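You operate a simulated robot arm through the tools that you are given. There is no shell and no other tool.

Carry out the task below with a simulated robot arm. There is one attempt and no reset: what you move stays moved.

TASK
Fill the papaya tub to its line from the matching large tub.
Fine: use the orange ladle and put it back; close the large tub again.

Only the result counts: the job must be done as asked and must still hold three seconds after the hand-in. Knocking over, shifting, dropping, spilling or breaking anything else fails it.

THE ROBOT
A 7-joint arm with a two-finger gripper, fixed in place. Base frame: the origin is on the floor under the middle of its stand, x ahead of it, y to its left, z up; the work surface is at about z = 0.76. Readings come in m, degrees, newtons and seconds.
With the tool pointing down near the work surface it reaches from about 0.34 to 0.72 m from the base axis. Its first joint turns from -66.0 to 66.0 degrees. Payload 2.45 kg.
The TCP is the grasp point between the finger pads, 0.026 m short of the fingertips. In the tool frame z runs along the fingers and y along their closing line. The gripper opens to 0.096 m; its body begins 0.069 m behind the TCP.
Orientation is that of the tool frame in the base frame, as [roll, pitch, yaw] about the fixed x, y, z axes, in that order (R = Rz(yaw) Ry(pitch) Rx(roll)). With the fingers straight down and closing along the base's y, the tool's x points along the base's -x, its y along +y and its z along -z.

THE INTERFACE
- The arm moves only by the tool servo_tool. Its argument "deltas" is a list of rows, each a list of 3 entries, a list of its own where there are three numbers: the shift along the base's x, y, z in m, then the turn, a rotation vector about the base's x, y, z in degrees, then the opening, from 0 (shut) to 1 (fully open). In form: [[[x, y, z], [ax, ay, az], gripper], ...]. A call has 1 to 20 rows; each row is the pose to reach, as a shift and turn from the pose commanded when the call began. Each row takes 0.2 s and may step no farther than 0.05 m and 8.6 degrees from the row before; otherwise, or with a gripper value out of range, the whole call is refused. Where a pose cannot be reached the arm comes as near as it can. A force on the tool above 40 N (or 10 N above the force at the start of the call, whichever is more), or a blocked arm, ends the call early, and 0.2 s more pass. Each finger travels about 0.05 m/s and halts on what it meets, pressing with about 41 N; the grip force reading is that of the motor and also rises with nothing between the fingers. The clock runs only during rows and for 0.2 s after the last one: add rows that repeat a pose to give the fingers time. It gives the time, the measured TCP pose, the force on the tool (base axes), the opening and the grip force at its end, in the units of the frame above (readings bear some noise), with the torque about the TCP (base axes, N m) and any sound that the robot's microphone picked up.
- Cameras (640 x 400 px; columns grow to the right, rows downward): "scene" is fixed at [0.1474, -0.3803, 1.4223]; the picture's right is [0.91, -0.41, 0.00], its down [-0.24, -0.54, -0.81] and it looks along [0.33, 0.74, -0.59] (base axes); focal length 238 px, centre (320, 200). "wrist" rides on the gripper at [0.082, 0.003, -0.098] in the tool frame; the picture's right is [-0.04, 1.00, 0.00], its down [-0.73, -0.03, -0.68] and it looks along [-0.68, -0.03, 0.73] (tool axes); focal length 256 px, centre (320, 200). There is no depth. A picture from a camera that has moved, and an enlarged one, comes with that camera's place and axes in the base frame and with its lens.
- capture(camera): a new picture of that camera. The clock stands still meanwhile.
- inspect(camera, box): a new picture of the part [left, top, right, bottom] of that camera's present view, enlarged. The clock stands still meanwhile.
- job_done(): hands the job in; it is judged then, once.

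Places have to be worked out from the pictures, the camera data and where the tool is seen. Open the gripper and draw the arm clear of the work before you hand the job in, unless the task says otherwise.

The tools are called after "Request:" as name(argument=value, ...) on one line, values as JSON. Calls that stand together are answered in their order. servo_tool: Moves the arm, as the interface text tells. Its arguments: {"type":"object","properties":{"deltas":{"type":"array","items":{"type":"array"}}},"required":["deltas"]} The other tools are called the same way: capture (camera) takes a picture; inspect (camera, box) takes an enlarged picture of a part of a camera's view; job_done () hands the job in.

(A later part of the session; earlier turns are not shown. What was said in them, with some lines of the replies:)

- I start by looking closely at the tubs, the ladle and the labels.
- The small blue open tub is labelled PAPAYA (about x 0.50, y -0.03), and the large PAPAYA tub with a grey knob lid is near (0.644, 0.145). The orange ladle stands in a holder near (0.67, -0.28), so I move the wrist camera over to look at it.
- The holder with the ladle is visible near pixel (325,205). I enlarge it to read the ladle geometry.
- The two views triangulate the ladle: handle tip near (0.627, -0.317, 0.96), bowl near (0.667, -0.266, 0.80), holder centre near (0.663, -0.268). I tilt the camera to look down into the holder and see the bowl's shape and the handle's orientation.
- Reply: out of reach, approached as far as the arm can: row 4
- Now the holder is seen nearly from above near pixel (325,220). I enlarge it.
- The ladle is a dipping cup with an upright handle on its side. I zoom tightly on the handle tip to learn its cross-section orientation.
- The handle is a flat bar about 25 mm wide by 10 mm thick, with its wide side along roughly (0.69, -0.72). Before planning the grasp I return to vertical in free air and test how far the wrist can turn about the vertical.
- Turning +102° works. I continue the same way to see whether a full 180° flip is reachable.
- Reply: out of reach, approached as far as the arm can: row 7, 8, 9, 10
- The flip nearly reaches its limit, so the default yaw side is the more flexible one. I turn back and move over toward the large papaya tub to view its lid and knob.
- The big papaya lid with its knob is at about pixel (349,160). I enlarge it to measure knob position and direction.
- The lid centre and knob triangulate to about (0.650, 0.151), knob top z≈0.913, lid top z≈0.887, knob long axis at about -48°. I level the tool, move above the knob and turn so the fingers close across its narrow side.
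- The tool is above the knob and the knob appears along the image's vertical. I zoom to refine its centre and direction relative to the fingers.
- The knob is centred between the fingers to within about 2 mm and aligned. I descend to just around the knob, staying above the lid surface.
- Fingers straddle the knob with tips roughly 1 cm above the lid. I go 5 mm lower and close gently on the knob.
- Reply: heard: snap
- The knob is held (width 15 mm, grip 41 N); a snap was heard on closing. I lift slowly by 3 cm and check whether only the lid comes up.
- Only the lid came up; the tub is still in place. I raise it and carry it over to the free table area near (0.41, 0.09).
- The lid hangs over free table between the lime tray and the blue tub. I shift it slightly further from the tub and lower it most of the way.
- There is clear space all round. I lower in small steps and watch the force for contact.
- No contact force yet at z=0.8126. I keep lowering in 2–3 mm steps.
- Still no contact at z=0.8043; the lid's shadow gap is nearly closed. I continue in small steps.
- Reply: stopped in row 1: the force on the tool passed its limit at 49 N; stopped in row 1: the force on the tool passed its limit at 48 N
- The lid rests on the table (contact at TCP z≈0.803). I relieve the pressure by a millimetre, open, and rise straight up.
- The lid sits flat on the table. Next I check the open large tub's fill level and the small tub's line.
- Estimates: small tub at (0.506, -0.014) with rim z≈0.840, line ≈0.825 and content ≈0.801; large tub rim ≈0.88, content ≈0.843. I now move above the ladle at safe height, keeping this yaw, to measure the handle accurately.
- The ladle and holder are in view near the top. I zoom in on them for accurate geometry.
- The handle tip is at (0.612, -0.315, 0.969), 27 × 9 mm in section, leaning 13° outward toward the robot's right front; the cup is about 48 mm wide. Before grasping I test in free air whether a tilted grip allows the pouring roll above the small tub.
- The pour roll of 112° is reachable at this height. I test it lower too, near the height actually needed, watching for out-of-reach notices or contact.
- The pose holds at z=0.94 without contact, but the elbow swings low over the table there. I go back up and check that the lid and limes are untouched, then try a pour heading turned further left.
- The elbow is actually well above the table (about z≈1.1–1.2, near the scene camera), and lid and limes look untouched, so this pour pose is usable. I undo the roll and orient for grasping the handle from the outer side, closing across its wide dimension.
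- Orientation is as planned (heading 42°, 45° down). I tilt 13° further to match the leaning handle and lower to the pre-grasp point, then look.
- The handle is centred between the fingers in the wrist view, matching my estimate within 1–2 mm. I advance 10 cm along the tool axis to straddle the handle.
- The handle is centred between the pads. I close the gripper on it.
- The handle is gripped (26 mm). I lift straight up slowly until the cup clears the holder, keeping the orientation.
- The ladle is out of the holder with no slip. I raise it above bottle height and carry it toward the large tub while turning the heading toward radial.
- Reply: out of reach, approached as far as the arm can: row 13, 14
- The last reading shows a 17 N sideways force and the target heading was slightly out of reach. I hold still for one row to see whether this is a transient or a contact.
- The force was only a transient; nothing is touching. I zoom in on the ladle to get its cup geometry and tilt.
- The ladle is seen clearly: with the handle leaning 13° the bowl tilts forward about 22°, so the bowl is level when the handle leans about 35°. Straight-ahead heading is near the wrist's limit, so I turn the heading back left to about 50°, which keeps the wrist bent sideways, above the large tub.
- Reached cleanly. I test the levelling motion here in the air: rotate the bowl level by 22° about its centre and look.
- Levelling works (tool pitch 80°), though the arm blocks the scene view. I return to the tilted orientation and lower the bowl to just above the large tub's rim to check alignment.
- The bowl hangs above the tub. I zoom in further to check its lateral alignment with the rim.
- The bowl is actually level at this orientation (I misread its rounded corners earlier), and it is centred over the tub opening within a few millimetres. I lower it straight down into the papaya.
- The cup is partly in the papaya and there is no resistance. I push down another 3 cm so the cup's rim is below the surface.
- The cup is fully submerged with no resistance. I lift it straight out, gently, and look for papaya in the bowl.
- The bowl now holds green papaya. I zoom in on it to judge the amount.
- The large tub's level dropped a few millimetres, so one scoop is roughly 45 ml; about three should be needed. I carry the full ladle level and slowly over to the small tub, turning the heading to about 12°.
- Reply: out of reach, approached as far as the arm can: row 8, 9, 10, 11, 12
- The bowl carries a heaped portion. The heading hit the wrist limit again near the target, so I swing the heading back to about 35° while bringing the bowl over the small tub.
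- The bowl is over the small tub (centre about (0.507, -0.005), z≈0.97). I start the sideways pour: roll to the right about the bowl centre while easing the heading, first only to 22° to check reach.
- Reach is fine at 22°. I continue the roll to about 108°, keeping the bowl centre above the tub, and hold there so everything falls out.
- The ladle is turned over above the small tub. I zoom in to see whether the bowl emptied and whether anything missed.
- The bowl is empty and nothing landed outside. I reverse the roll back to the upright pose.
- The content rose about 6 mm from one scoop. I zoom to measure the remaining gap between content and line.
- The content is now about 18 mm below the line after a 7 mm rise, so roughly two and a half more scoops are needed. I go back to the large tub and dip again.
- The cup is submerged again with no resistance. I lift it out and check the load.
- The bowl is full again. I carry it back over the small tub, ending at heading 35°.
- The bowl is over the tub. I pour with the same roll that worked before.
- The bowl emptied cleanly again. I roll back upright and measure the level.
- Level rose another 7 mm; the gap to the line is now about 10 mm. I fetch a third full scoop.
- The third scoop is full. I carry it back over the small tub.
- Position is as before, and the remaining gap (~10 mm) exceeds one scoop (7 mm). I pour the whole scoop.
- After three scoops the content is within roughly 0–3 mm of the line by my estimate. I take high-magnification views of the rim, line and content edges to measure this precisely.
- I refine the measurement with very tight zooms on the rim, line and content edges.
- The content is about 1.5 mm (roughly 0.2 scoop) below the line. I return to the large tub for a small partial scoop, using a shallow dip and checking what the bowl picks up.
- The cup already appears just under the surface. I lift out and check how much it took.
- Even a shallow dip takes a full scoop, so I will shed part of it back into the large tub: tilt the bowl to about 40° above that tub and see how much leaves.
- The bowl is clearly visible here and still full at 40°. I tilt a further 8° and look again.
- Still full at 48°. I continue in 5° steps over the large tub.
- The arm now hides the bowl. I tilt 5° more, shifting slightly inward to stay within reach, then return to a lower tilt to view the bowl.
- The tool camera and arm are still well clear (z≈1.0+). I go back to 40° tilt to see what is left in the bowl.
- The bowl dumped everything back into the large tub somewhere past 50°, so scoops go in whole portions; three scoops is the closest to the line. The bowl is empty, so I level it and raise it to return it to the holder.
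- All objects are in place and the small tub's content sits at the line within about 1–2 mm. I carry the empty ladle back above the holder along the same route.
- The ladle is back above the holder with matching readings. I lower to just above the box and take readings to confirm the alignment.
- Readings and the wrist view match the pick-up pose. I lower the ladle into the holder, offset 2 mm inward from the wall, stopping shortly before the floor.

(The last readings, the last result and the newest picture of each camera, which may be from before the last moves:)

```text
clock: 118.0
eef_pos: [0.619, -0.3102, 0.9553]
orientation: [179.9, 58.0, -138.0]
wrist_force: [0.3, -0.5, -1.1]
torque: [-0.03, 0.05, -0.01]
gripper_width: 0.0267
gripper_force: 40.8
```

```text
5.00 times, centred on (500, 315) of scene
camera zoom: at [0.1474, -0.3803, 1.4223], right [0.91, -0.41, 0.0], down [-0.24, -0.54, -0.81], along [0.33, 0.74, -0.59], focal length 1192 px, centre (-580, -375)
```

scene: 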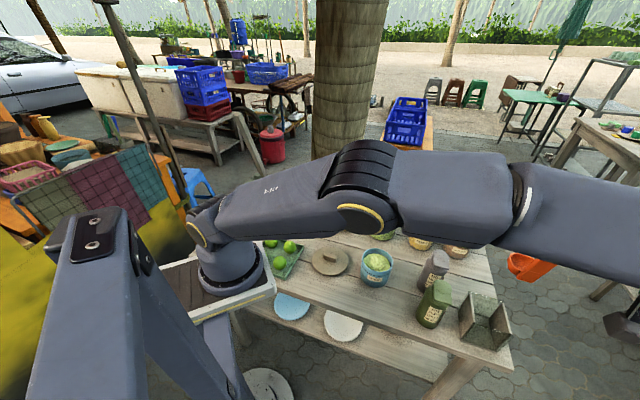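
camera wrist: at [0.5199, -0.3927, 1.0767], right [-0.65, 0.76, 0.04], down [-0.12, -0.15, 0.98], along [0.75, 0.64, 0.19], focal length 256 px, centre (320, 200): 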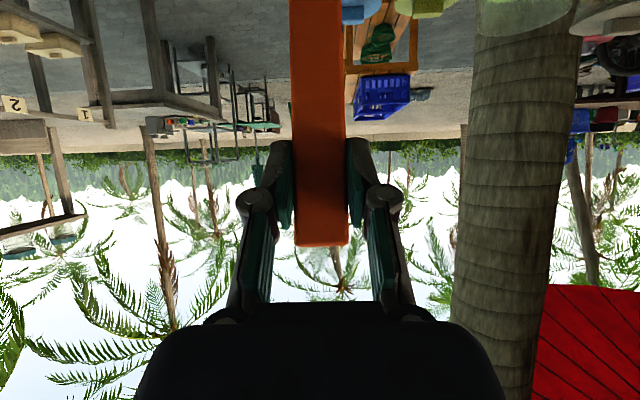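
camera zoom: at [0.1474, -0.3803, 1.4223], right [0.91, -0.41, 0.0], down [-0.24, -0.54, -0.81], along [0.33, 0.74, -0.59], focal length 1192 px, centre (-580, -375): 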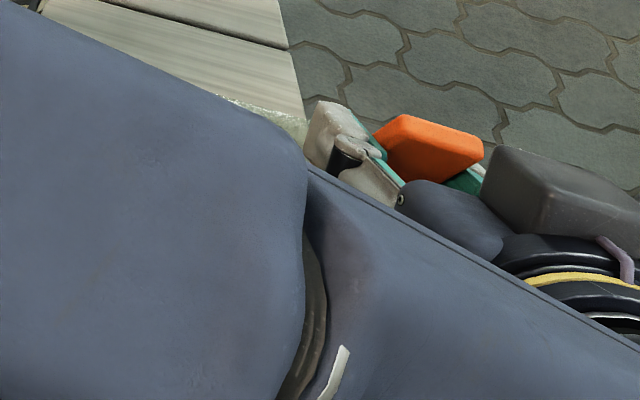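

No contact yet at z=0.955. I continue down in small steps, checking the force each time.

Request:
servo_tool(deltas=[[[0, 0, -0.003], [0, 0, 0], 0], [[0, 0, -0.006], [0, 0, 0], 0], [[0, 0, -0.008], [0, 0, 0], 0]])

```text
clock: 118.8
eef_pos: [0.6189, -0.3103, 0.9461]
orientation: [179.7, 57.9, -138.0]
wrist_force: [-0.3, 0.1, -1.3]
torque: [-0.01, 0.0, -0.02]
gripper_width: 0.0271
gripper_force: 40.8
```

Request:
servo_tool(deltas=[[[0, 0, -0.002], [0, 0, 0], 0]])

```text
clock: 119.2
eef_pos: [0.6181, -0.3094, 0.9442]
orientation: [179.8, 58.0, -138.1]
wrist_force: [0.3, 0.2, -0.8]
torque: [-0.04, 0.02, 0.01]
gripper_width: 0.0266
gripper_force: 41.2
```

Still free at z=0.944 (picked up at 0.941). I lower another 2 mm.

Request:
servo_tool(deltas=[[[0, 0, -0.002], [0, 0, 0], 0]])

```text
clock: 119.6
eef_pos: [0.6193, -0.3102, 0.9433]
orientation: [179.8, 58.1, -138.1]
wrist_force: [-1.8, -0.1, 1.5]
torque: [0.07, 0.05, 0.03]
gripper_width: 0.0268
gripper_force: 40.8
```

A small contact force has appeared. I lower one more millimetre to confirm the cup rests on the holder floor.

Request:
servo_tool(deltas=[[[0, 0, -0.001], [0, 0, 0], 0]])

```text
clock: 120.0
eef_pos: [0.619, -0.3092, 0.9421]
orientation: [179.9, 58.0, -138.0]
wrist_force: [-2.2, -1.6, 4.5]
torque: [-0.11, 0.08, 0.0]
gripper_width: 0.0269
gripper_force: 40.6
```

The cup rests on the floor (4.5 N). I open the gripper and back out along the tool axis.

Request:
servo_tool(deltas=[[[0, 0, 0], [0, 0, 0], 0.35], [[0, 0, 0], [0, 0, 0], 0.5], [[0, 0, 0], [0, 0, 0], 0.8], [[0, 0, 0], [0, 0, 0], 1], [[0, 0, 0], [0, 0, 0], 1], [[0, 0, 0], [0, 0, 0], 1]])

Request:
capture(camera="wrist")

```text
clock: 121.4
eef_pos: [0.6183, -0.3097, 0.9413]
orientation: [179.9, 58.0, -138.1]
wrist_force: [0.7, 0.5, 0.5]
torque: [-0.01, -0.01, 0.02]
gripper_width: 0.0959
gripper_force: 0.1
```

```text
taken
camera wrist: at [0.5221, -0.3919, 0.9235], right [-0.65, 0.76, 0.04], down [-0.12, -0.15, 0.98], along [0.75, 0.64, 0.19], focal length 256 px, centre (320, 200)
```

wrist: 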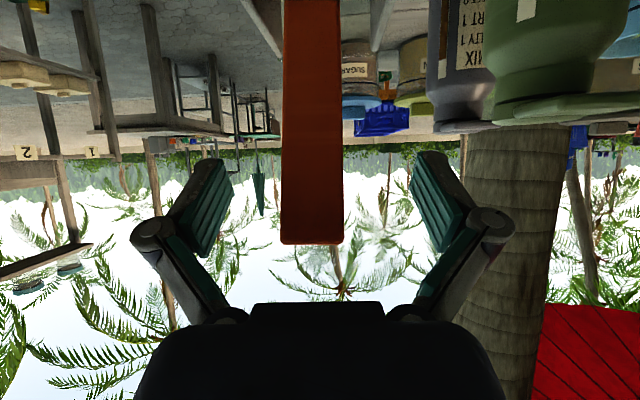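

The ladle stands in the holder, leaning on its wall. I back straight out along the tool axis.

Request:
servo_tool(deltas=[[[-0.0126, -0.0113, 0.0106], [0, 0, 0], 1], [[-0.0315, -0.0284, 0.0265], [0, 0, 0], 1], [[-0.0504, -0.0454, 0.0424], [0, 0, 0], 1], [[-0.0693, -0.0624, 0.0583], [0, 0, 0], 1], [[-0.0882, -0.0794, 0.0742], [0, 0, 0], 1], [[-0.0882, -0.0794, 0.11], [0, 0, 0], 1], [[-0.0882, -0.0794, 0.15], [0, 0, 0], 1], [[-0.0882, -0.0794, 0.19], [0, 0, 0], 1]])

Request:
capture(camera="scene")

Request:
capture(camera="wrist")

```text
clock: 123.2
eef_pos: [0.5327, -0.392, 1.1341]
orientation: [179.7, 58.0, -138.3]
wrist_force: [-0.3, 0.0, -0.3]
torque: [-0.05, 0.02, 0.0]
gripper_width: 0.0962
gripper_force: 0.1
```

```text
taken
```

scene: 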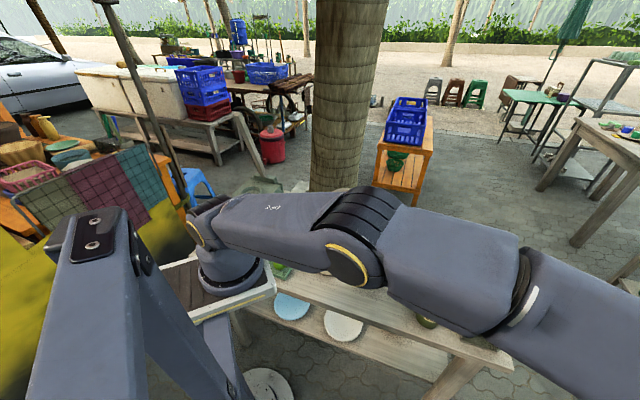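

```text
taken
camera wrist: at [0.4352, -0.4731, 1.117], right [-0.65, 0.76, 0.04], down [-0.12, -0.15, 0.98], along [0.75, 0.64, 0.19], focal length 256 px, centre (320, 200)
```

wrist: 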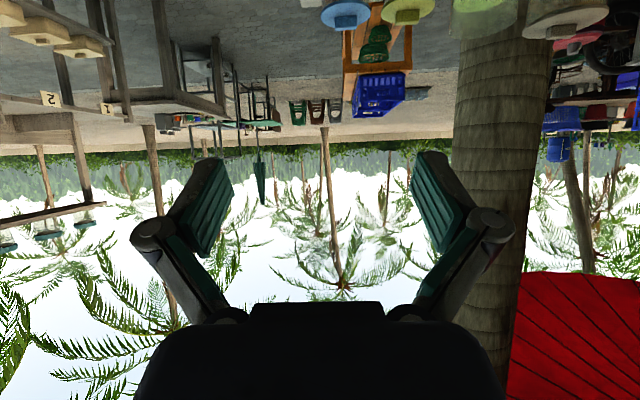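

The gripper is free of the ladle. I bring the tool back to vertical, then turn toward the lid's grasp orientation.

Request:
servo_tool(deltas=[[[-0.005, 0.013, 0.003], [-5.54, 6.16, 0], 1], [[-0.01, 0.026, 0.006], [-11.09, 12.31, 0], 1], [[-0.015, 0.039, 0.009], [-16.63, 18.47, 0], 1], [[-0.02, 0.052, 0.012], [-22.17, 24.63, 0], 1], [[-0.025, 0.065, 0.015], [-27.71, 30.79, 0], 1], [[-0.03, 0.078, 0.018], [-33.26, 36.94, 0], 1], [[-0.03, 0.09, 0.02], [-38.8, 43.1, 0], 1]])

Request:
servo_tool(deltas=[[[-0.008, 0.036, 0], [0, 0, -8.3], 1], [[-0.016, 0.072, 0], [0, 0, -16.6], 1], [[-0.024, 0.108, 0], [0, 0, -24.9], 1], [[-0.033, 0.145, 0], [0, 0, -33.2], 1], [[-0.042, 0.18, 0], [0, 0, -41.5], 1], [[-0.05, 0.216, 0], [0, 0, -49.8], 1], [[-0.058, 0.25, 0], [0, 0, -58.1], 1], [[-0.067, 0.29, 0], [0, 0, -66.4], 1], [[-0.076, 0.325, 0], [0, 0, -74.7], 1], [[-0.085, 0.36, 0], [0, 0, -83], 1], [[-0.1, 0.4, 0], [0, 0, -90], 1], [[-0.1, 0.4, 0], [0, 0, -90], 1]])

Request:
capture(camera="wrist")

Request:
capture(camera="scene")

```text
clock: 124.8
eef_pos: [0.5004, -0.2986, 1.1529]
orientation: [-179.9, -0.1, -138.2]
wrist_force: [-0.3, -0.1, 0.1]
torque: [-0.01, -0.03, -0.02]
gripper_width: 0.0958
gripper_force: 0.1
```

```text
clock: 127.4
eef_pos: [0.4016, 0.1019, 1.1534]
orientation: [179.9, 0.1, 131.9]
wrist_force: [0.5, -0.1, -0.8]
torque: [0.06, 0.05, -0.01]
gripper_width: 0.0959
gripper_force: 0.1
```

```text
taken
camera wrist: at [0.3481, 0.1651, 1.2501], right [0.77, 0.64, 0.0], down [0.47, -0.57, 0.68], along [0.43, -0.52, -0.73], focal length 256 px, centre (320, 200)
```

wrist: 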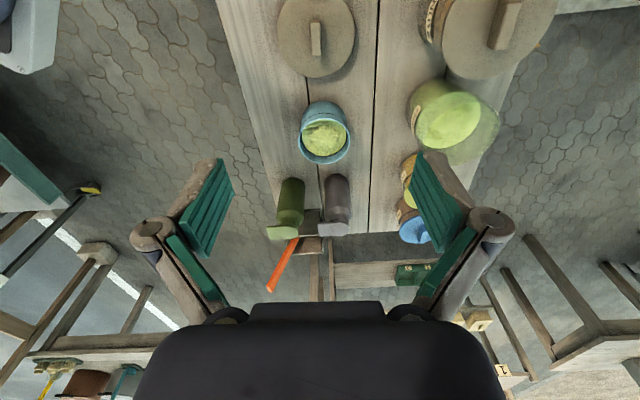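

```text
taken
```

scene: 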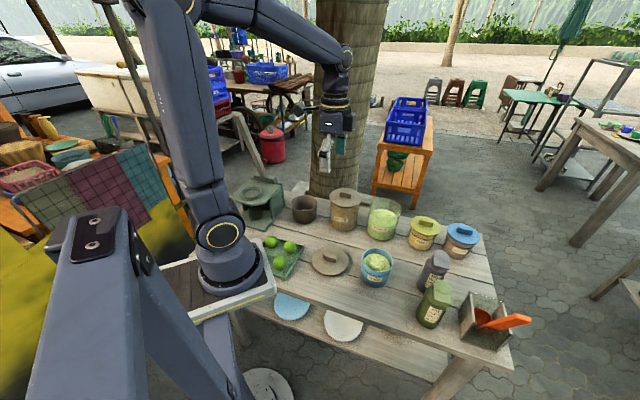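

The ladle is back in its holder. I check it closely and use the wrist camera for an independent measurement of the small tub's level.

Request:
inspect(camera="scene", box=[455, 285, 545, 355])

Request:
inspect(camera="wrist", box=[305, 110, 345, 150])

Request:
inspect(camera="wrist", box=[260, 0, 380, 110])

```text
5.71 times, centred on (500, 320) of scene
camera zoom: at [0.1474, -0.3803, 1.4223], right [0.91, -0.41, 0.0], down [-0.24, -0.54, -0.81], along [0.33, 0.74, -0.59], focal length 1362 px, centre (-709, -486)
```

zoom: 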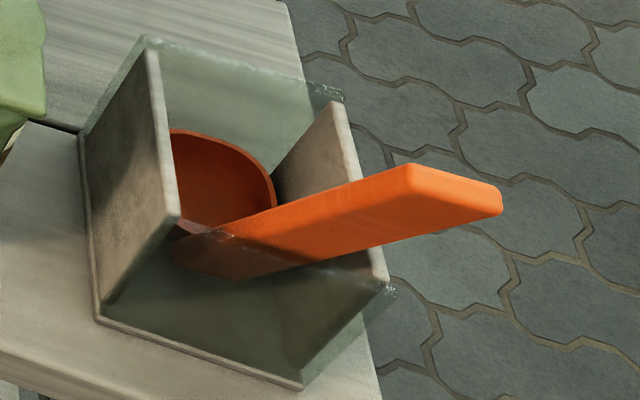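

```text
10.00 times, centred on (325, 130) of wrist
camera zoom: at [0.3481, 0.1651, 1.2501], right [0.77, 0.64, 0.0], down [0.47, -0.57, 0.68], along [0.43, -0.52, -0.73], focal length 2560 px, centre (270, 900)
```

zoom: 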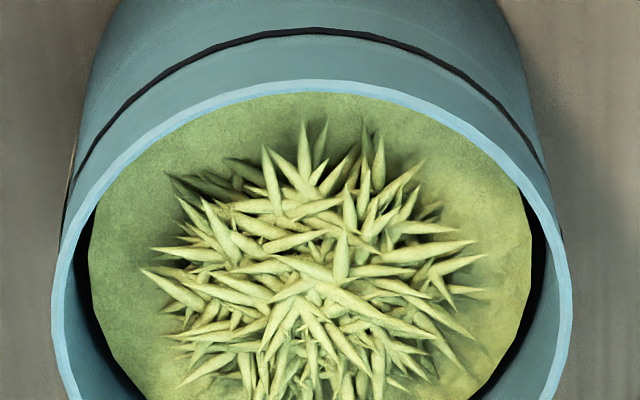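

```text
3.64 times, centred on (320, 55) of wrist
camera zoom: at [0.3481, 0.1651, 1.2501], right [0.77, 0.64, 0.0], down [0.47, -0.57, 0.68], along [0.43, -0.52, -0.73], focal length 931 px, centre (320, 727)
```

zoom: 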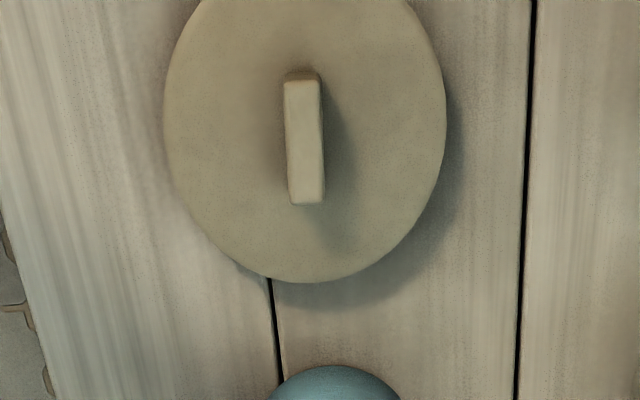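

The ladle rests in the box leaning on the wall; I check its lean from the wrist camera too, and view the far edges of the small tub's content for the level check.

Request:
inspect(camera="wrist", box=[255, 225, 345, 300])

Request:
inspect(camera="wrist", box=[305, 128, 345, 168])

Request:
inspect(camera="wrist", box=[292, 95, 356, 168])

```text
5.33 times, centred on (300, 262) of wrist
camera zoom: at [0.3481, 0.1651, 1.2501], right [0.77, 0.64, 0.0], down [0.47, -0.57, 0.68], along [0.43, -0.52, -0.73], focal length 1365 px, centre (427, -133)
```

zoom: 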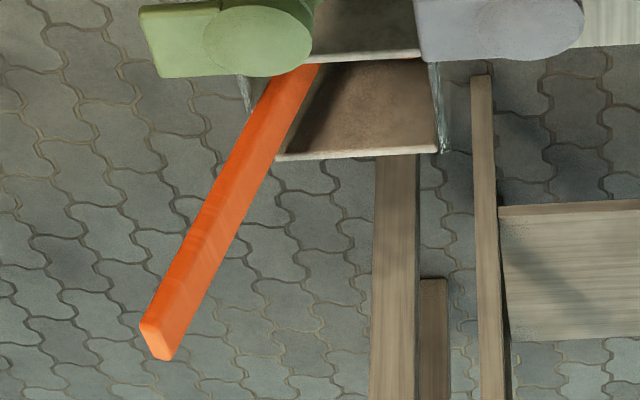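

```text
10.00 times, centred on (325, 148) of wrist
camera zoom: at [0.3481, 0.1651, 1.2501], right [0.77, 0.64, 0.0], down [0.47, -0.57, 0.68], along [0.43, -0.52, -0.73], focal length 2560 px, centre (270, 720)
```

zoom: 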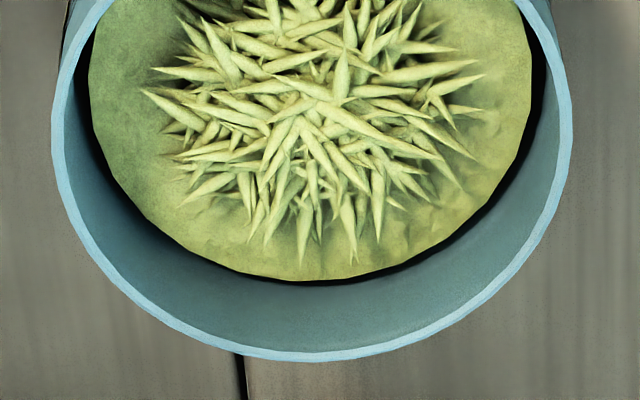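

```text
5.48 times, centred on (324, 132) of wrist
camera zoom: at [0.3481, 0.1651, 1.2501], right [0.77, 0.64, 0.0], down [0.47, -0.57, 0.68], along [0.43, -0.52, -0.73], focal length 1403 px, centre (298, 575)
```

zoom: 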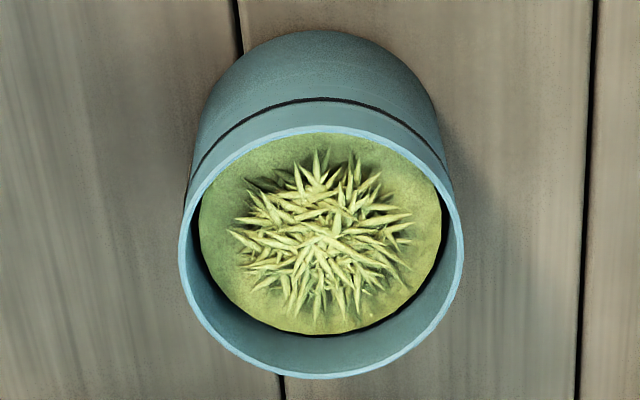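

Two independent views put the content about 1.5–2 mm below the line's centre, i.e. about 0.2 of a scoop, so three scoops is the best fit. The ladle sits safely in its holder, so I now descend toward the lid's knob and re-measure it closer.

Request:
servo_tool(deltas=[[[0, -0.001, -0.045], [0, 0, 0], 1], [[0, -0.002, -0.09], [0, 0, 0], 1], [[0, -0.003, -0.135], [0, 0, 0], 1], [[0, -0.004, -0.18], [0, 0, 0], 1], [[0, -0.005, -0.22], [0, 0, 0], 1], [[0, -0.005, -0.22], [0, 0, 0], 1]])

Request:
inspect(camera="wrist", box=[250, 0, 390, 140])

Request:
inspect(camera="scene", box=[280, 190, 420, 300])

```text
clock: 128.8
eef_pos: [0.4001, 0.095, 0.9299]
orientation: [179.9, 0.1, 131.9]
wrist_force: [-0.5, -0.7, 0.4]
torque: [-0.01, -0.03, -0.01]
gripper_width: 0.0959
gripper_force: 0.1
```

```text
2.86 times, centred on (320, 70) of wrist
camera zoom: at [0.3469, 0.1581, 1.0277], right [0.77, 0.64, 0.0], down [0.47, -0.57, 0.68], along [0.43, -0.52, -0.73], focal length 731 px, centre (320, 571)
```

zoom: 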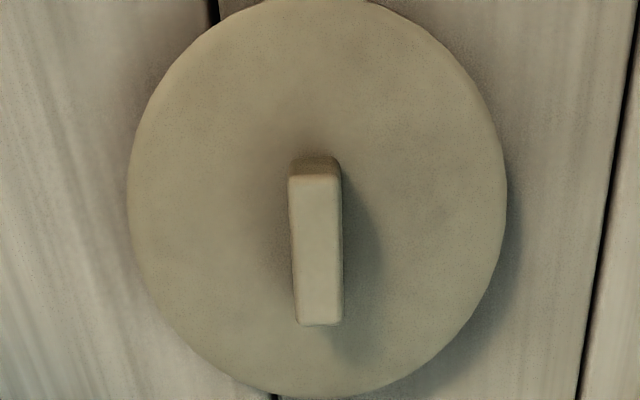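

```text
3.64 times, centred on (350, 245) of scene
camera zoom: at [0.1474, -0.3803, 1.4223], right [0.91, -0.41, 0.0], down [-0.24, -0.54, -0.81], along [0.33, 0.74, -0.59], focal length 867 px, centre (211, 36)
```

zoom: 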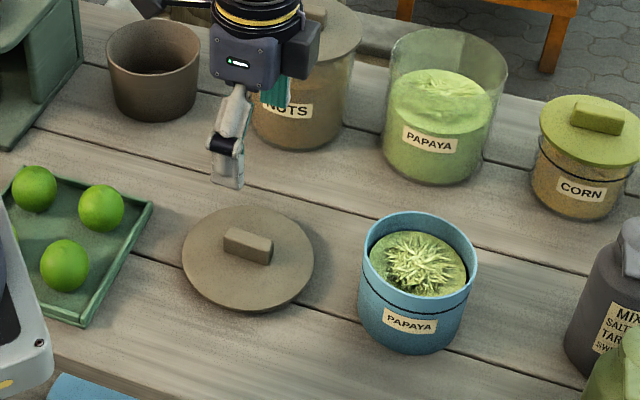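

The knob is centred within 2 mm. I descend to the same grasp height as at release (TCP z≈0.805) and close.

Request:
servo_tool(deltas=[[[-0.001, -0.001, -0.04], [0, 0, 0], 1], [[-0.0015, -0.0013, -0.08], [0, 0, 0], 1], [[-0.0015, -0.0013, -0.105], [0, 0, 0], 1], [[-0.0015, -0.0013, -0.118], [0, 0, 0], 1], [[-0.0015, -0.0013, -0.1245], [0, 0, 0], 1], [[-0.0015, -0.0013, -0.1245], [0, 0, 0], 1]])

Request:
inspect(camera="scene", box=[300, 220, 370, 280])

```text
clock: 130.2
eef_pos: [0.3998, 0.0952, 0.8066]
orientation: [179.9, 0.1, 132.0]
wrist_force: [-0.5, -0.5, 0.6]
torque: [0.0, 0.01, 0.02]
gripper_width: 0.0961
gripper_force: 0.1
```

```text
6.67 times, centred on (335, 250) of scene
camera zoom: at [0.1474, -0.3803, 1.4223], right [0.91, -0.41, 0.0], down [-0.24, -0.54, -0.81], along [0.33, 0.74, -0.59], focal length 1589 px, centre (220, -133)
```

zoom: 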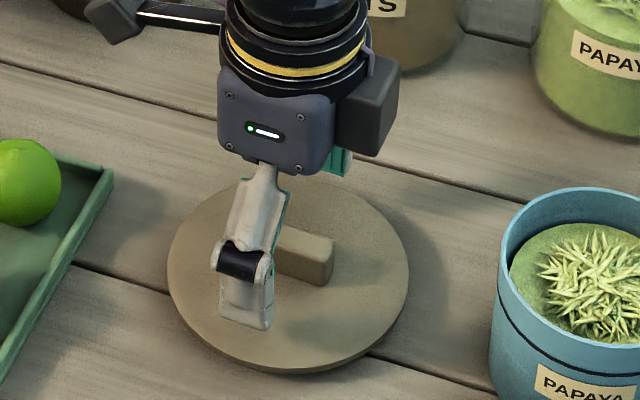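

The fingers straddle the knob. I close on it and then lift.

Request:
servo_tool(deltas=[[[0, 0, 0], [0, 0, 0], 0.6], [[0, 0, 0], [0, 0, 0], 0.3], [[0, 0, 0], [0, 0, 0], 0.15], [[0, 0, 0], [0, 0, 0], 0.1], [[0, 0, 0], [0, 0, 0], 0], [[0, 0, 0], [0, 0, 0], 0], [[0, 0, 0], [0, 0, 0], 0]])

Request:
servo_tool(deltas=[[[0, 0, 0.01], [0, 0, 0], 0], [[0, 0, 0.03], [0, 0, 0], 0], [[0, 0, 0.06], [0, 0, 0], 0], [[0, 0, 0.1], [0, 0, 0], 0], [[0, 0, 0.14], [0, 0, 0], 0], [[0, 0, 0.18], [0, 0, 0], 0], [[0, 0, 0.21], [0, 0, 0], 0]])

Request:
capture(camera="wrist")

Request:
capture(camera="scene")

```text
clock: 131.8
eef_pos: [0.3989, 0.0949, 0.8073]
orientation: [179.9, 0.1, 131.9]
wrist_force: [-0.9, 0.8, 0.6]
torque: [0.03, -0.01, 0.01]
gripper_width: 0.0149
gripper_force: 41.1
```

```text
clock: 133.4
eef_pos: [0.4015, 0.0951, 1.0158]
orientation: [179.9, 0.0, 131.9]
wrist_force: [0.6, 0.2, 0.0]
torque: [0.01, 0.01, 0.03]
gripper_width: 0.0151
gripper_force: 40.9
```

```text
taken
camera wrist: at [0.348, 0.1579, 1.1138], right [0.77, 0.64, 0.0], down [0.47, -0.57, 0.68], along [0.43, -0.52, -0.73], focal length 256 px, centre (320, 200)
```

wrist: 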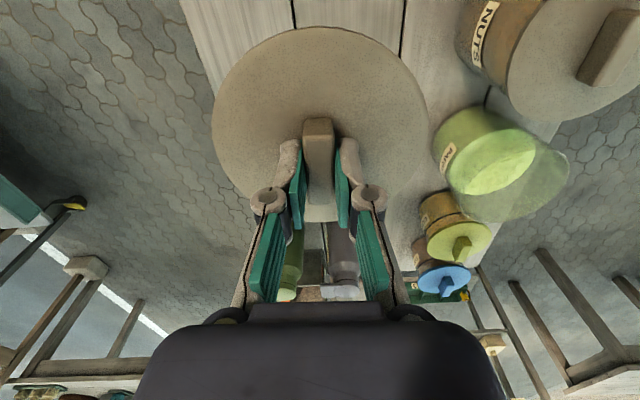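

```text
taken
```

scene: 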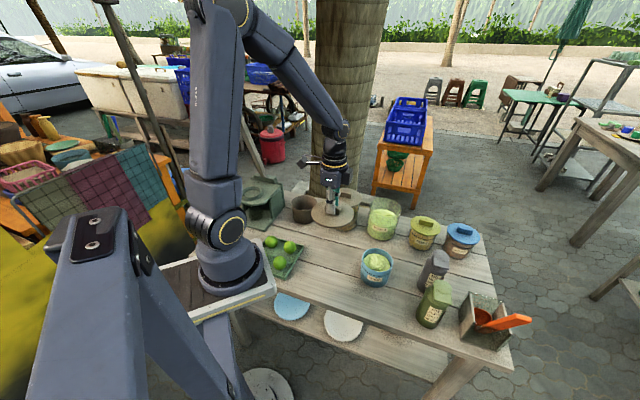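

The lid is held as before. I carry it back along the same route above the large tub.

Request:
servo_tool(deltas=[[[0.02, 0.0046, 0.005], [0, 0, 0], 0], [[0.055, 0.0126, 0.005], [0, 0, 0], 0], [[0.095, 0.0217, 0.005], [0, 0, 0], 0], [[0.135, 0.0309, 0.005], [0, 0, 0], 0], [[0.175, 0.04, 0.005], [0, 0, 0], 0], [[0.21, 0.048, 0.005], [0, 0, 0], 0], [[0.235, 0.0537, 0.005], [0, 0, 0], 0], [[0.247, 0.0565, 0.005], [0, 0, 0], 0], [[0.247, 0.0565, 0.005], [0, 0, 0], 0]])

Request:
servo_tool(deltas=[[[0, 0, -0.02], [0, 0, 0], 0], [[0, 0, -0.045], [0, 0, 0], 0], [[0, 0, -0.06], [0, 0, 0], 0], [[0, 0, -0.06], [0, 0, 0], 0]])

Request:
inspect(camera="scene", box=[350, 160, 430, 240])

Request:
capture(camera="wrist")

```text
clock: 135.4
eef_pos: [0.6474, 0.1488, 1.0203]
orientation: [180.0, 0.0, 131.9]
wrist_force: [0.7, 0.3, -0.2]
torque: [0.01, 0.01, 0.01]
gripper_width: 0.0147
gripper_force: 41.4
```

```text
clock: 136.4
eef_pos: [0.6453, 0.1489, 0.9606]
orientation: [180.0, 0.0, 131.9]
wrist_force: [-0.7, 0.3, -0.5]
torque: [0.03, -0.01, -0.03]
gripper_width: 0.0148
gripper_force: 41.3
```

```text
5.00 times, centred on (390, 200) of scene
camera zoom: at [0.1474, -0.3803, 1.4223], right [0.91, -0.41, 0.0], down [-0.24, -0.54, -0.81], along [0.33, 0.74, -0.59], focal length 1192 px, centre (-30, 200)
```

zoom: 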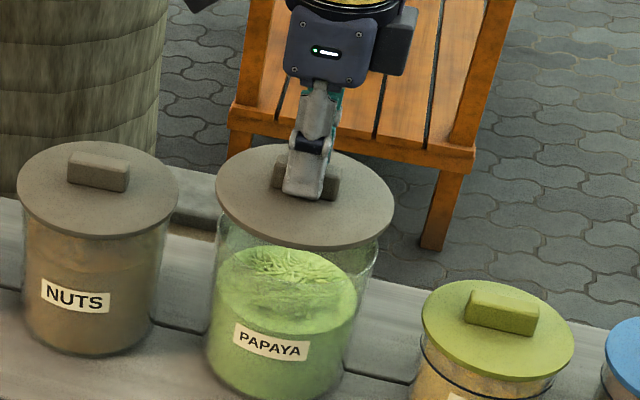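

```text
taken
camera wrist: at [0.5927, 0.2112, 1.0565], right [0.77, 0.64, 0.0], down [0.47, -0.57, 0.68], along [0.43, -0.52, -0.73], focal length 256 px, centre (320, 200)
```

wrist: 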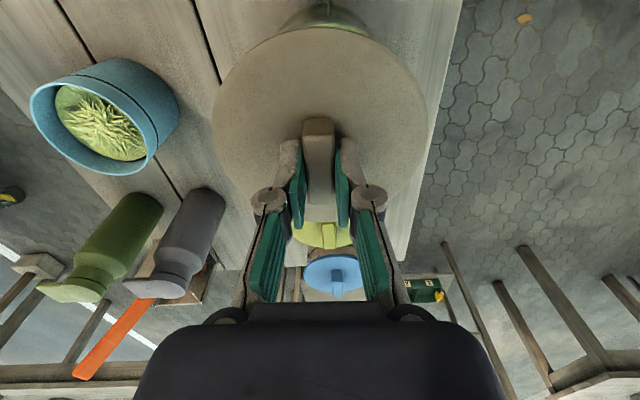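

The lid's image position matches the seated position over the tub. I nudge 1 mm, lower slowly toward the rim and watch for contact and for the closing snap.

Request:
servo_tool(deltas=[[[0.001, 0.001, -0.01], [0, 0, 0], 0], [[0.0015, 0.001, -0.02], [0, 0, 0], 0], [[0.0015, 0.001, -0.028], [0, 0, 0], 0], [[0.0015, 0.001, -0.028], [0, 0, 0], 0]])

Request:
inspect(camera="scene", box=[350, 170, 420, 240])

```text
clock: 137.4
eef_pos: [0.6472, 0.1501, 0.9327]
orientation: [179.8, 0.2, 131.8]
wrist_force: [-0.6, 0.2, 0.5]
torque: [0.0, -0.02, 0.02]
gripper_width: 0.0151
gripper_force: 41.5
```

```text
5.71 times, centred on (385, 205) of scene
camera zoom: at [0.1474, -0.3803, 1.4223], right [0.91, -0.41, 0.0], down [-0.24, -0.54, -0.81], along [0.33, 0.74, -0.59], focal length 1362 px, centre (-51, 171)
```

zoom: 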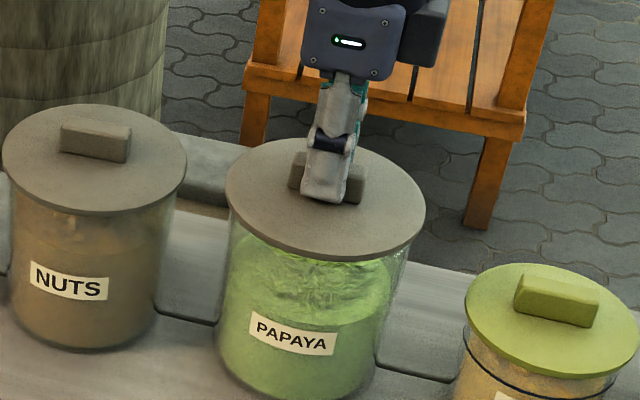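

The lid is just above the rim and centred. I keep lowering in 2 mm steps.

Request:
servo_tool(deltas=[[[0, 0, -0.002], [0, 0, 0], 0], [[0, 0, -0.004], [0, 0, 0], 0]])

```text
clock: 138.0
eef_pos: [0.6486, 0.1508, 0.9294]
orientation: [180.0, 0.1, 131.9]
wrist_force: [0.2, 0.4, -1.0]
torque: [-0.03, -0.02, -0.02]
gripper_width: 0.0152
gripper_force: 40.6
```

Request:
servo_tool(deltas=[[[0, 0, -0.002], [0, 0, 0], 0]])

```text
clock: 138.4
eef_pos: [0.6475, 0.1509, 0.9281]
orientation: [179.9, 0.1, 131.9]
wrist_force: [-0.5, 0.4, -0.8]
torque: [0.05, 0.03, 0.01]
gripper_width: 0.0148
gripper_force: 40.9
```

No contact yet at z≈0.928; I expect the seat at about 0.925. I lower another 2 mm.

Request:
servo_tool(deltas=[[[0, 0, -0.002], [0, 0, 0], 0]])

```text
clock: 138.8
eef_pos: [0.6492, 0.1517, 0.9254]
orientation: [179.9, 0.0, 131.9]
wrist_force: [0.3, 0.6, -0.5]
torque: [0.01, -0.02, -0.01]
gripper_width: 0.0148
gripper_force: 41.0
```

Request:
servo_tool(deltas=[[[0, 0, -0.001], [0, 0, 0], 0]])

```text
clock: 139.2
eef_pos: [0.648, 0.1531, 0.9238]
orientation: [179.9, 0.0, 131.8]
wrist_force: [0.0, -0.2, -0.1]
torque: [0.02, 0.0, 0.0]
gripper_width: 0.0148
gripper_force: 41.5
```

Still free at 0.924. I continue a millimetre at a time.

Request:
servo_tool(deltas=[[[0, 0, -0.001], [0, 0, 0], 0]])

```text
clock: 139.6
eef_pos: [0.6466, 0.1525, 0.9232]
orientation: [179.9, 0.0, 131.9]
wrist_force: [-0.5, 0.0, 0.0]
torque: [-0.01, 0.0, -0.02]
gripper_width: 0.0147
gripper_force: 41.4
```

Request:
servo_tool(deltas=[[[0, 0, -0.001], [0, 0, 0], 0]])

Request:
inspect(camera="scene", box=[350, 180, 420, 240])

```text
clock: 140.0
eef_pos: [0.6494, 0.1519, 0.9229]
orientation: [-180.0, 0.1, 131.8]
wrist_force: [-0.5, -2.8, 6.4]
torque: [0.18, 0.25, 0.1]
gripper_width: 0.0148
gripper_force: 40.9
```

```text
6.67 times, centred on (385, 210) of scene
camera zoom: at [0.1472, -0.3804, 1.4223], right [0.91, -0.41, 0.0], down [-0.24, -0.54, -0.81], along [0.33, 0.74, -0.59], focal length 1589 px, centre (-113, 133)
```

zoom: 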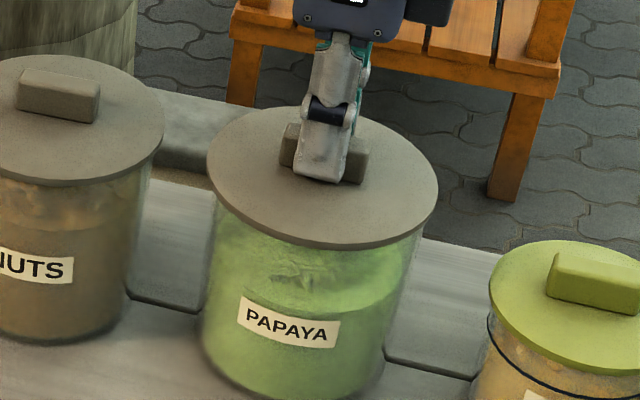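

The lid touches the rim (6 N), first on one side. I press down slightly more to seat it.

Request:
servo_tool(deltas=[[[0, 0, -0.001], [0, 0, 0], 0]])

```text
clock: 140.4
eef_pos: [0.6472, 0.1511, 0.9237]
orientation: [179.7, 0.1, 131.9]
wrist_force: [-5.7, -5.0, 24.9]
torque: [0.2, 0.51, 0.07]
gripper_width: 0.0151
gripper_force: 41.4
```

The lid is carrying 25 N evenly near its centre and sits at its original height, so it is seated. I relieve the pressure, open the fingers and rise straight up.

Request:
servo_tool(deltas=[[[0, 0, 0.001], [0, 0, 0], 0], [[0, 0, 0.001], [0, 0, 0], 0.25], [[0, 0, 0.001], [0, 0, 0], 0.5], [[0, 0, 0.001], [0, 0, 0], 0.8], [[0, 0, 0.001], [0, 0, 0], 0.9], [[0, 0, 0.001], [0, 0, 0], 0.9], [[0, 0, 0.001], [0, 0, 0], 0.9]])

Request:
inspect(camera="scene", box=[350, 180, 420, 240])

Request:
capture(camera="wrist")

```text
clock: 142.0
eef_pos: [0.6476, 0.1526, 0.9223]
orientation: [179.9, 0.1, 131.9]
wrist_force: [0.0, -0.3, -0.3]
torque: [-0.02, 0.0, 0.05]
gripper_width: 0.0865
gripper_force: 0.2
heard: snap
```

```text
6.67 times, centred on (385, 210) of scene
camera zoom: at [0.1474, -0.3803, 1.4223], right [0.91, -0.41, 0.0], down [-0.24, -0.54, -0.81], along [0.33, 0.74, -0.59], focal length 1589 px, centre (-113, 133)
```

zoom: 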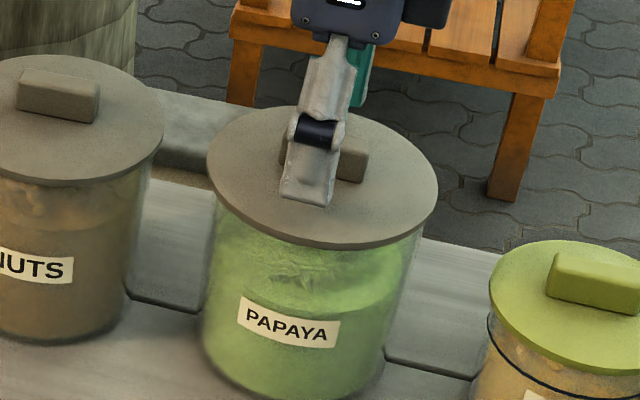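

```text
taken
camera wrist: at [0.5947, 0.2153, 1.0191], right [0.77, 0.64, 0.0], down [0.47, -0.57, 0.68], along [0.43, -0.52, -0.73], focal length 256 px, centre (320, 200)
```

wrist: 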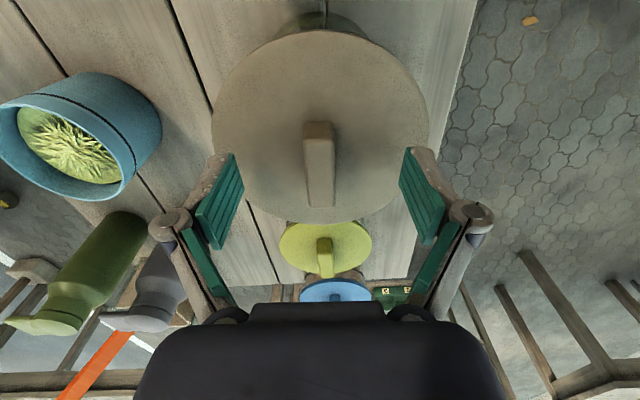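

A snap was heard as the lid settled: it is closed again. I rise straight up clear of the knob and draw the arm back.

Request:
servo_tool(deltas=[[[0, 0, 0.01], [0, 0, 0], 1], [[0, 0, 0.03], [0, 0, 0], 1], [[0, 0, 0.07], [0, 0, 0], 1], [[0, 0, 0.11], [0, 0, 0], 1], [[0, 0, 0.15], [0, 0, 0], 1], [[-0.03, -0.03, 0.18], [0, 0, 0], 1], [[-0.065, -0.06, 0.2], [0, 0, 0], 1], [[-0.1, -0.09, 0.22], [0, 0, 0], 1], [[-0.13, -0.12, 0.24], [0, 0, 0], 1], [[-0.16, -0.15, 0.26], [0, 0, 0], 1]])

Request:
capture(camera="scene")

Request:
inspect(camera="scene", box=[340, 180, 500, 290])

Request:
inspect(camera="scene", box=[350, 240, 402, 290])

Request:
inspect(camera="scene", box=[400, 240, 540, 350])

```text
refused: row 6 steps farther than a row can; nothing moved
```

```text
taken
```

scene: 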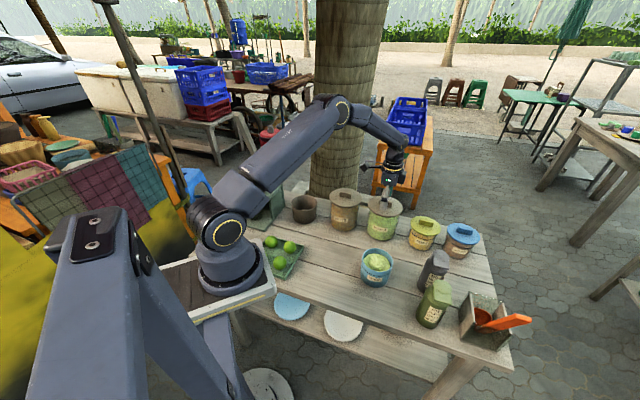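

```text
3.64 times, centred on (420, 235) of scene
camera zoom: at [0.1474, -0.3803, 1.4223], right [0.91, -0.41, 0.0], down [-0.24, -0.54, -0.81], along [0.33, 0.74, -0.59], focal length 867 px, centre (-44, 73)
```

zoom: 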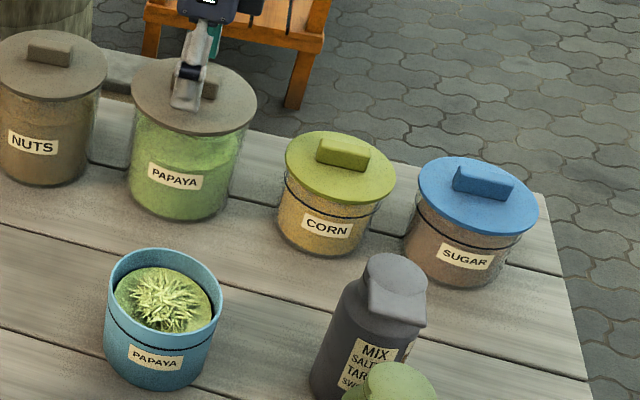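

```text
8.00 times, centred on (376, 265) of scene
camera zoom: at [0.1474, -0.3803, 1.4223], right [0.91, -0.41, 0.0], down [-0.24, -0.54, -0.81], along [0.33, 0.74, -0.59], focal length 1907 px, centre (-128, -320)
```

zoom: 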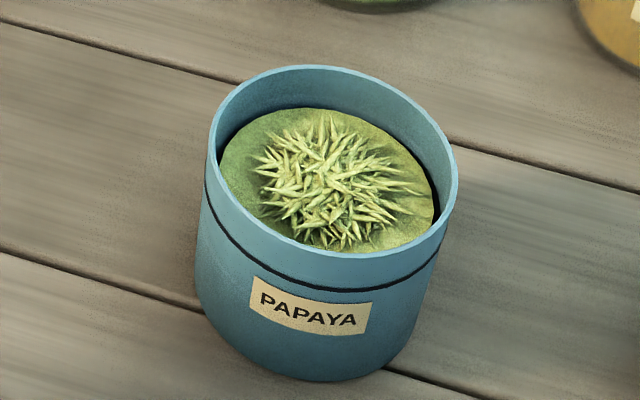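

```text
3.64 times, centred on (470, 295) of scene
camera zoom: at [0.1474, -0.3803, 1.4223], right [0.91, -0.41, 0.0], down [-0.24, -0.54, -0.81], along [0.33, 0.74, -0.59], focal length 867 px, centre (-226, -146)
```

zoom: 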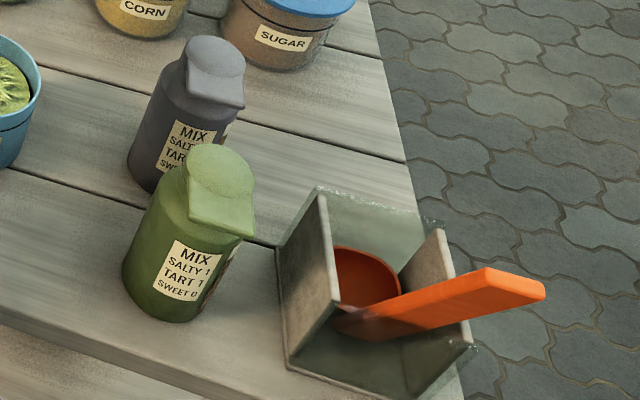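

The retreat call was refused for one long step; nothing moved. Everything else looks right, so I repeat the retreat with smaller steps.

Request:
servo_tool(deltas=[[[0, 0, 0.01], [0, 0, 0], 1], [[0, 0, 0.03], [0, 0, 0], 1], [[0, 0, 0.065], [0, 0, 0], 1], [[0, 0, 0.1], [0, 0, 0], 1], [[0, 0, 0.14], [0, 0, 0], 1], [[-0.02, -0.02, 0.17], [0, 0, 0], 1], [[-0.05, -0.045, 0.19], [0, 0, 0], 1], [[-0.08, -0.07, 0.21], [0, 0, 0], 1], [[-0.11, -0.095, 0.23], [0, 0, 0], 1], [[-0.14, -0.12, 0.25], [0, 0, 0], 1], [[-0.17, -0.15, 0.26], [0, 0, 0], 1]])

Request:
capture(camera="scene")

Request:
inspect(camera="scene", box=[340, 180, 440, 290])

Request:
inspect(camera="scene", box=[350, 190, 420, 240])

```text
clock: 144.4
eef_pos: [0.4787, 0.0031, 1.1812]
orientation: [179.9, 0.1, 132.0]
wrist_force: [0.1, 0.3, 0.2]
torque: [-0.01, -0.02, 0.02]
gripper_width: 0.096
gripper_force: 0.0
```

```text
taken
```

scene: 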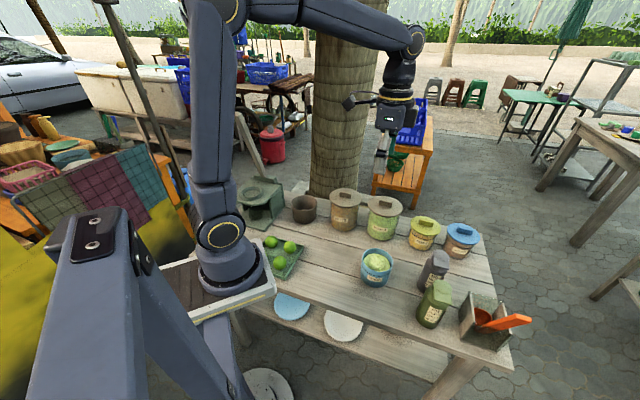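

```text
3.64 times, centred on (390, 235) of scene
camera zoom: at [0.1474, -0.3803, 1.4223], right [0.91, -0.41, 0.0], down [-0.24, -0.54, -0.81], along [0.33, 0.74, -0.59], focal length 867 px, centre (66, 73)
```

zoom: 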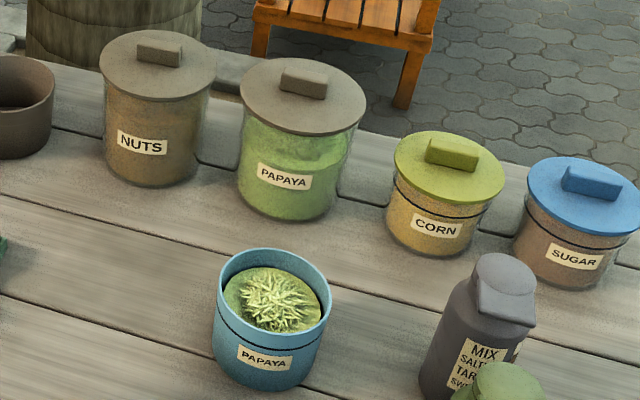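

```text
8.00 times, centred on (385, 215) of scene
camera zoom: at [0.1474, -0.3803, 1.4223], right [0.91, -0.41, 0.0], down [-0.24, -0.54, -0.81], along [0.33, 0.74, -0.59], focal length 1907 px, centre (-200, 80)
```

zoom: 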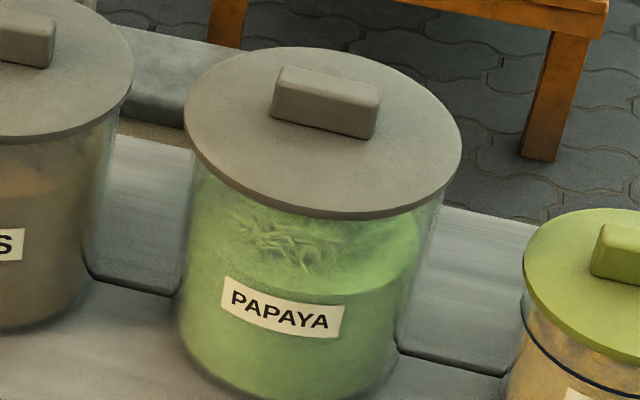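

The lid is back within half a pixel of its original place, the ladle is in its holder, the bench is clean, and the small tub is filled to its line within about a quarter scoop. I draw the arm back to its start position before handing in.

Request:
servo_tool(deltas=[[[-0.018, -0.011, 0.016], [0, 0, 8], 1], [[-0.036, -0.022, 0.032], [0, 0, 16], 1], [[-0.055, -0.034, 0.048], [0, 0, 24], 1], [[-0.055, -0.034, 0.048], [0, 0, 32], 1], [[-0.055, -0.034, 0.048], [0, 0, 40], 1], [[-0.055, -0.034, 0.048], [0, 0, 48], 1], [[-0.055, -0.034, 0.048], [0, 0, 48], 1]])

Request:
capture(camera="scene")

Request:
capture(camera="wrist")

```text
clock: 146.0
eef_pos: [0.4218, -0.0328, 1.2296]
orientation: [179.9, 0.1, 180.0]
wrist_force: [0.2, -0.2, -0.6]
torque: [-0.04, -0.04, -0.01]
gripper_width: 0.0962
gripper_force: 0.1
```

```text
taken
```

scene: 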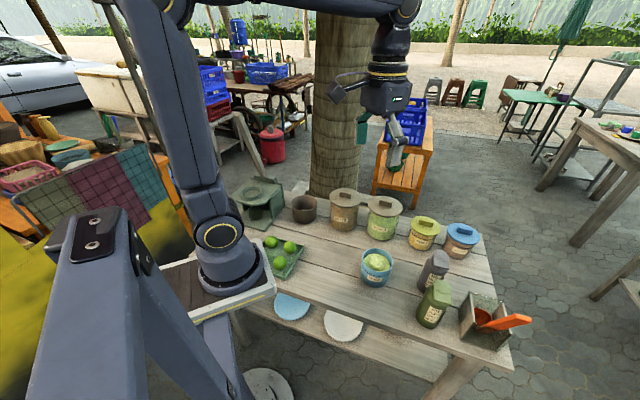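

```text
taken
camera wrist: at [0.3395, -0.0289, 1.3274], right [0.04, 1.0, 0.0], down [0.73, -0.03, 0.68], along [0.68, -0.03, -0.73], focal length 256 px, centre (320, 200)
```

wrist: 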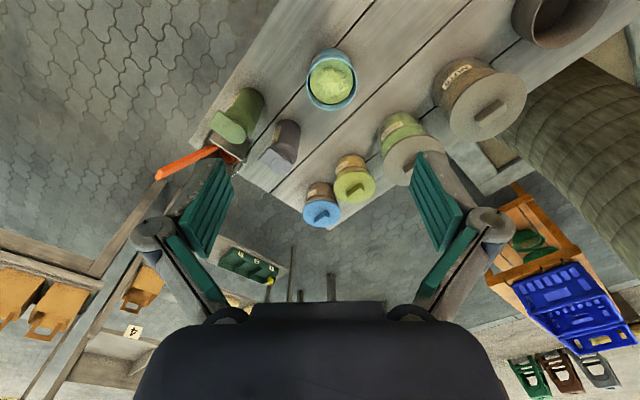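

The arm is at its starting pose with the gripper open. The lid is closed, the ladle is back in the holder, the small papaya tub is filled to its line, and everything else stands where it was. I hand the job in.

Request:
job_done()

```text
The job is handed in.
```

The papaya tub is filled to within about 1.5–2 mm below its line, using three scoops from the large papaya tub with the orange ladle. I measured that gap from two camera views. It is about a quarter of a scoop. Even a shallow dip picked up a full scoop, so a fourth would have put it about 5 mm over.

- **Fourth scoop:** I did take one and tried to shed part of it back, but the whole load dropped at once. It landed back in the large tub.
- **Ladle:** It is back in its holder. It leans slightly more than before, with the tip about 1 cm further out, resting against the wall.
- **Lid:** It is back on the large tub in its original place, and I heard it snap shut.
- **Everything else:** I saw no spills, and nothing else appears to have moved. The gripper is open and the arm is back at its starting position.

The job is handed in. No result came back with the hand-in, so I don't know how it was judged.
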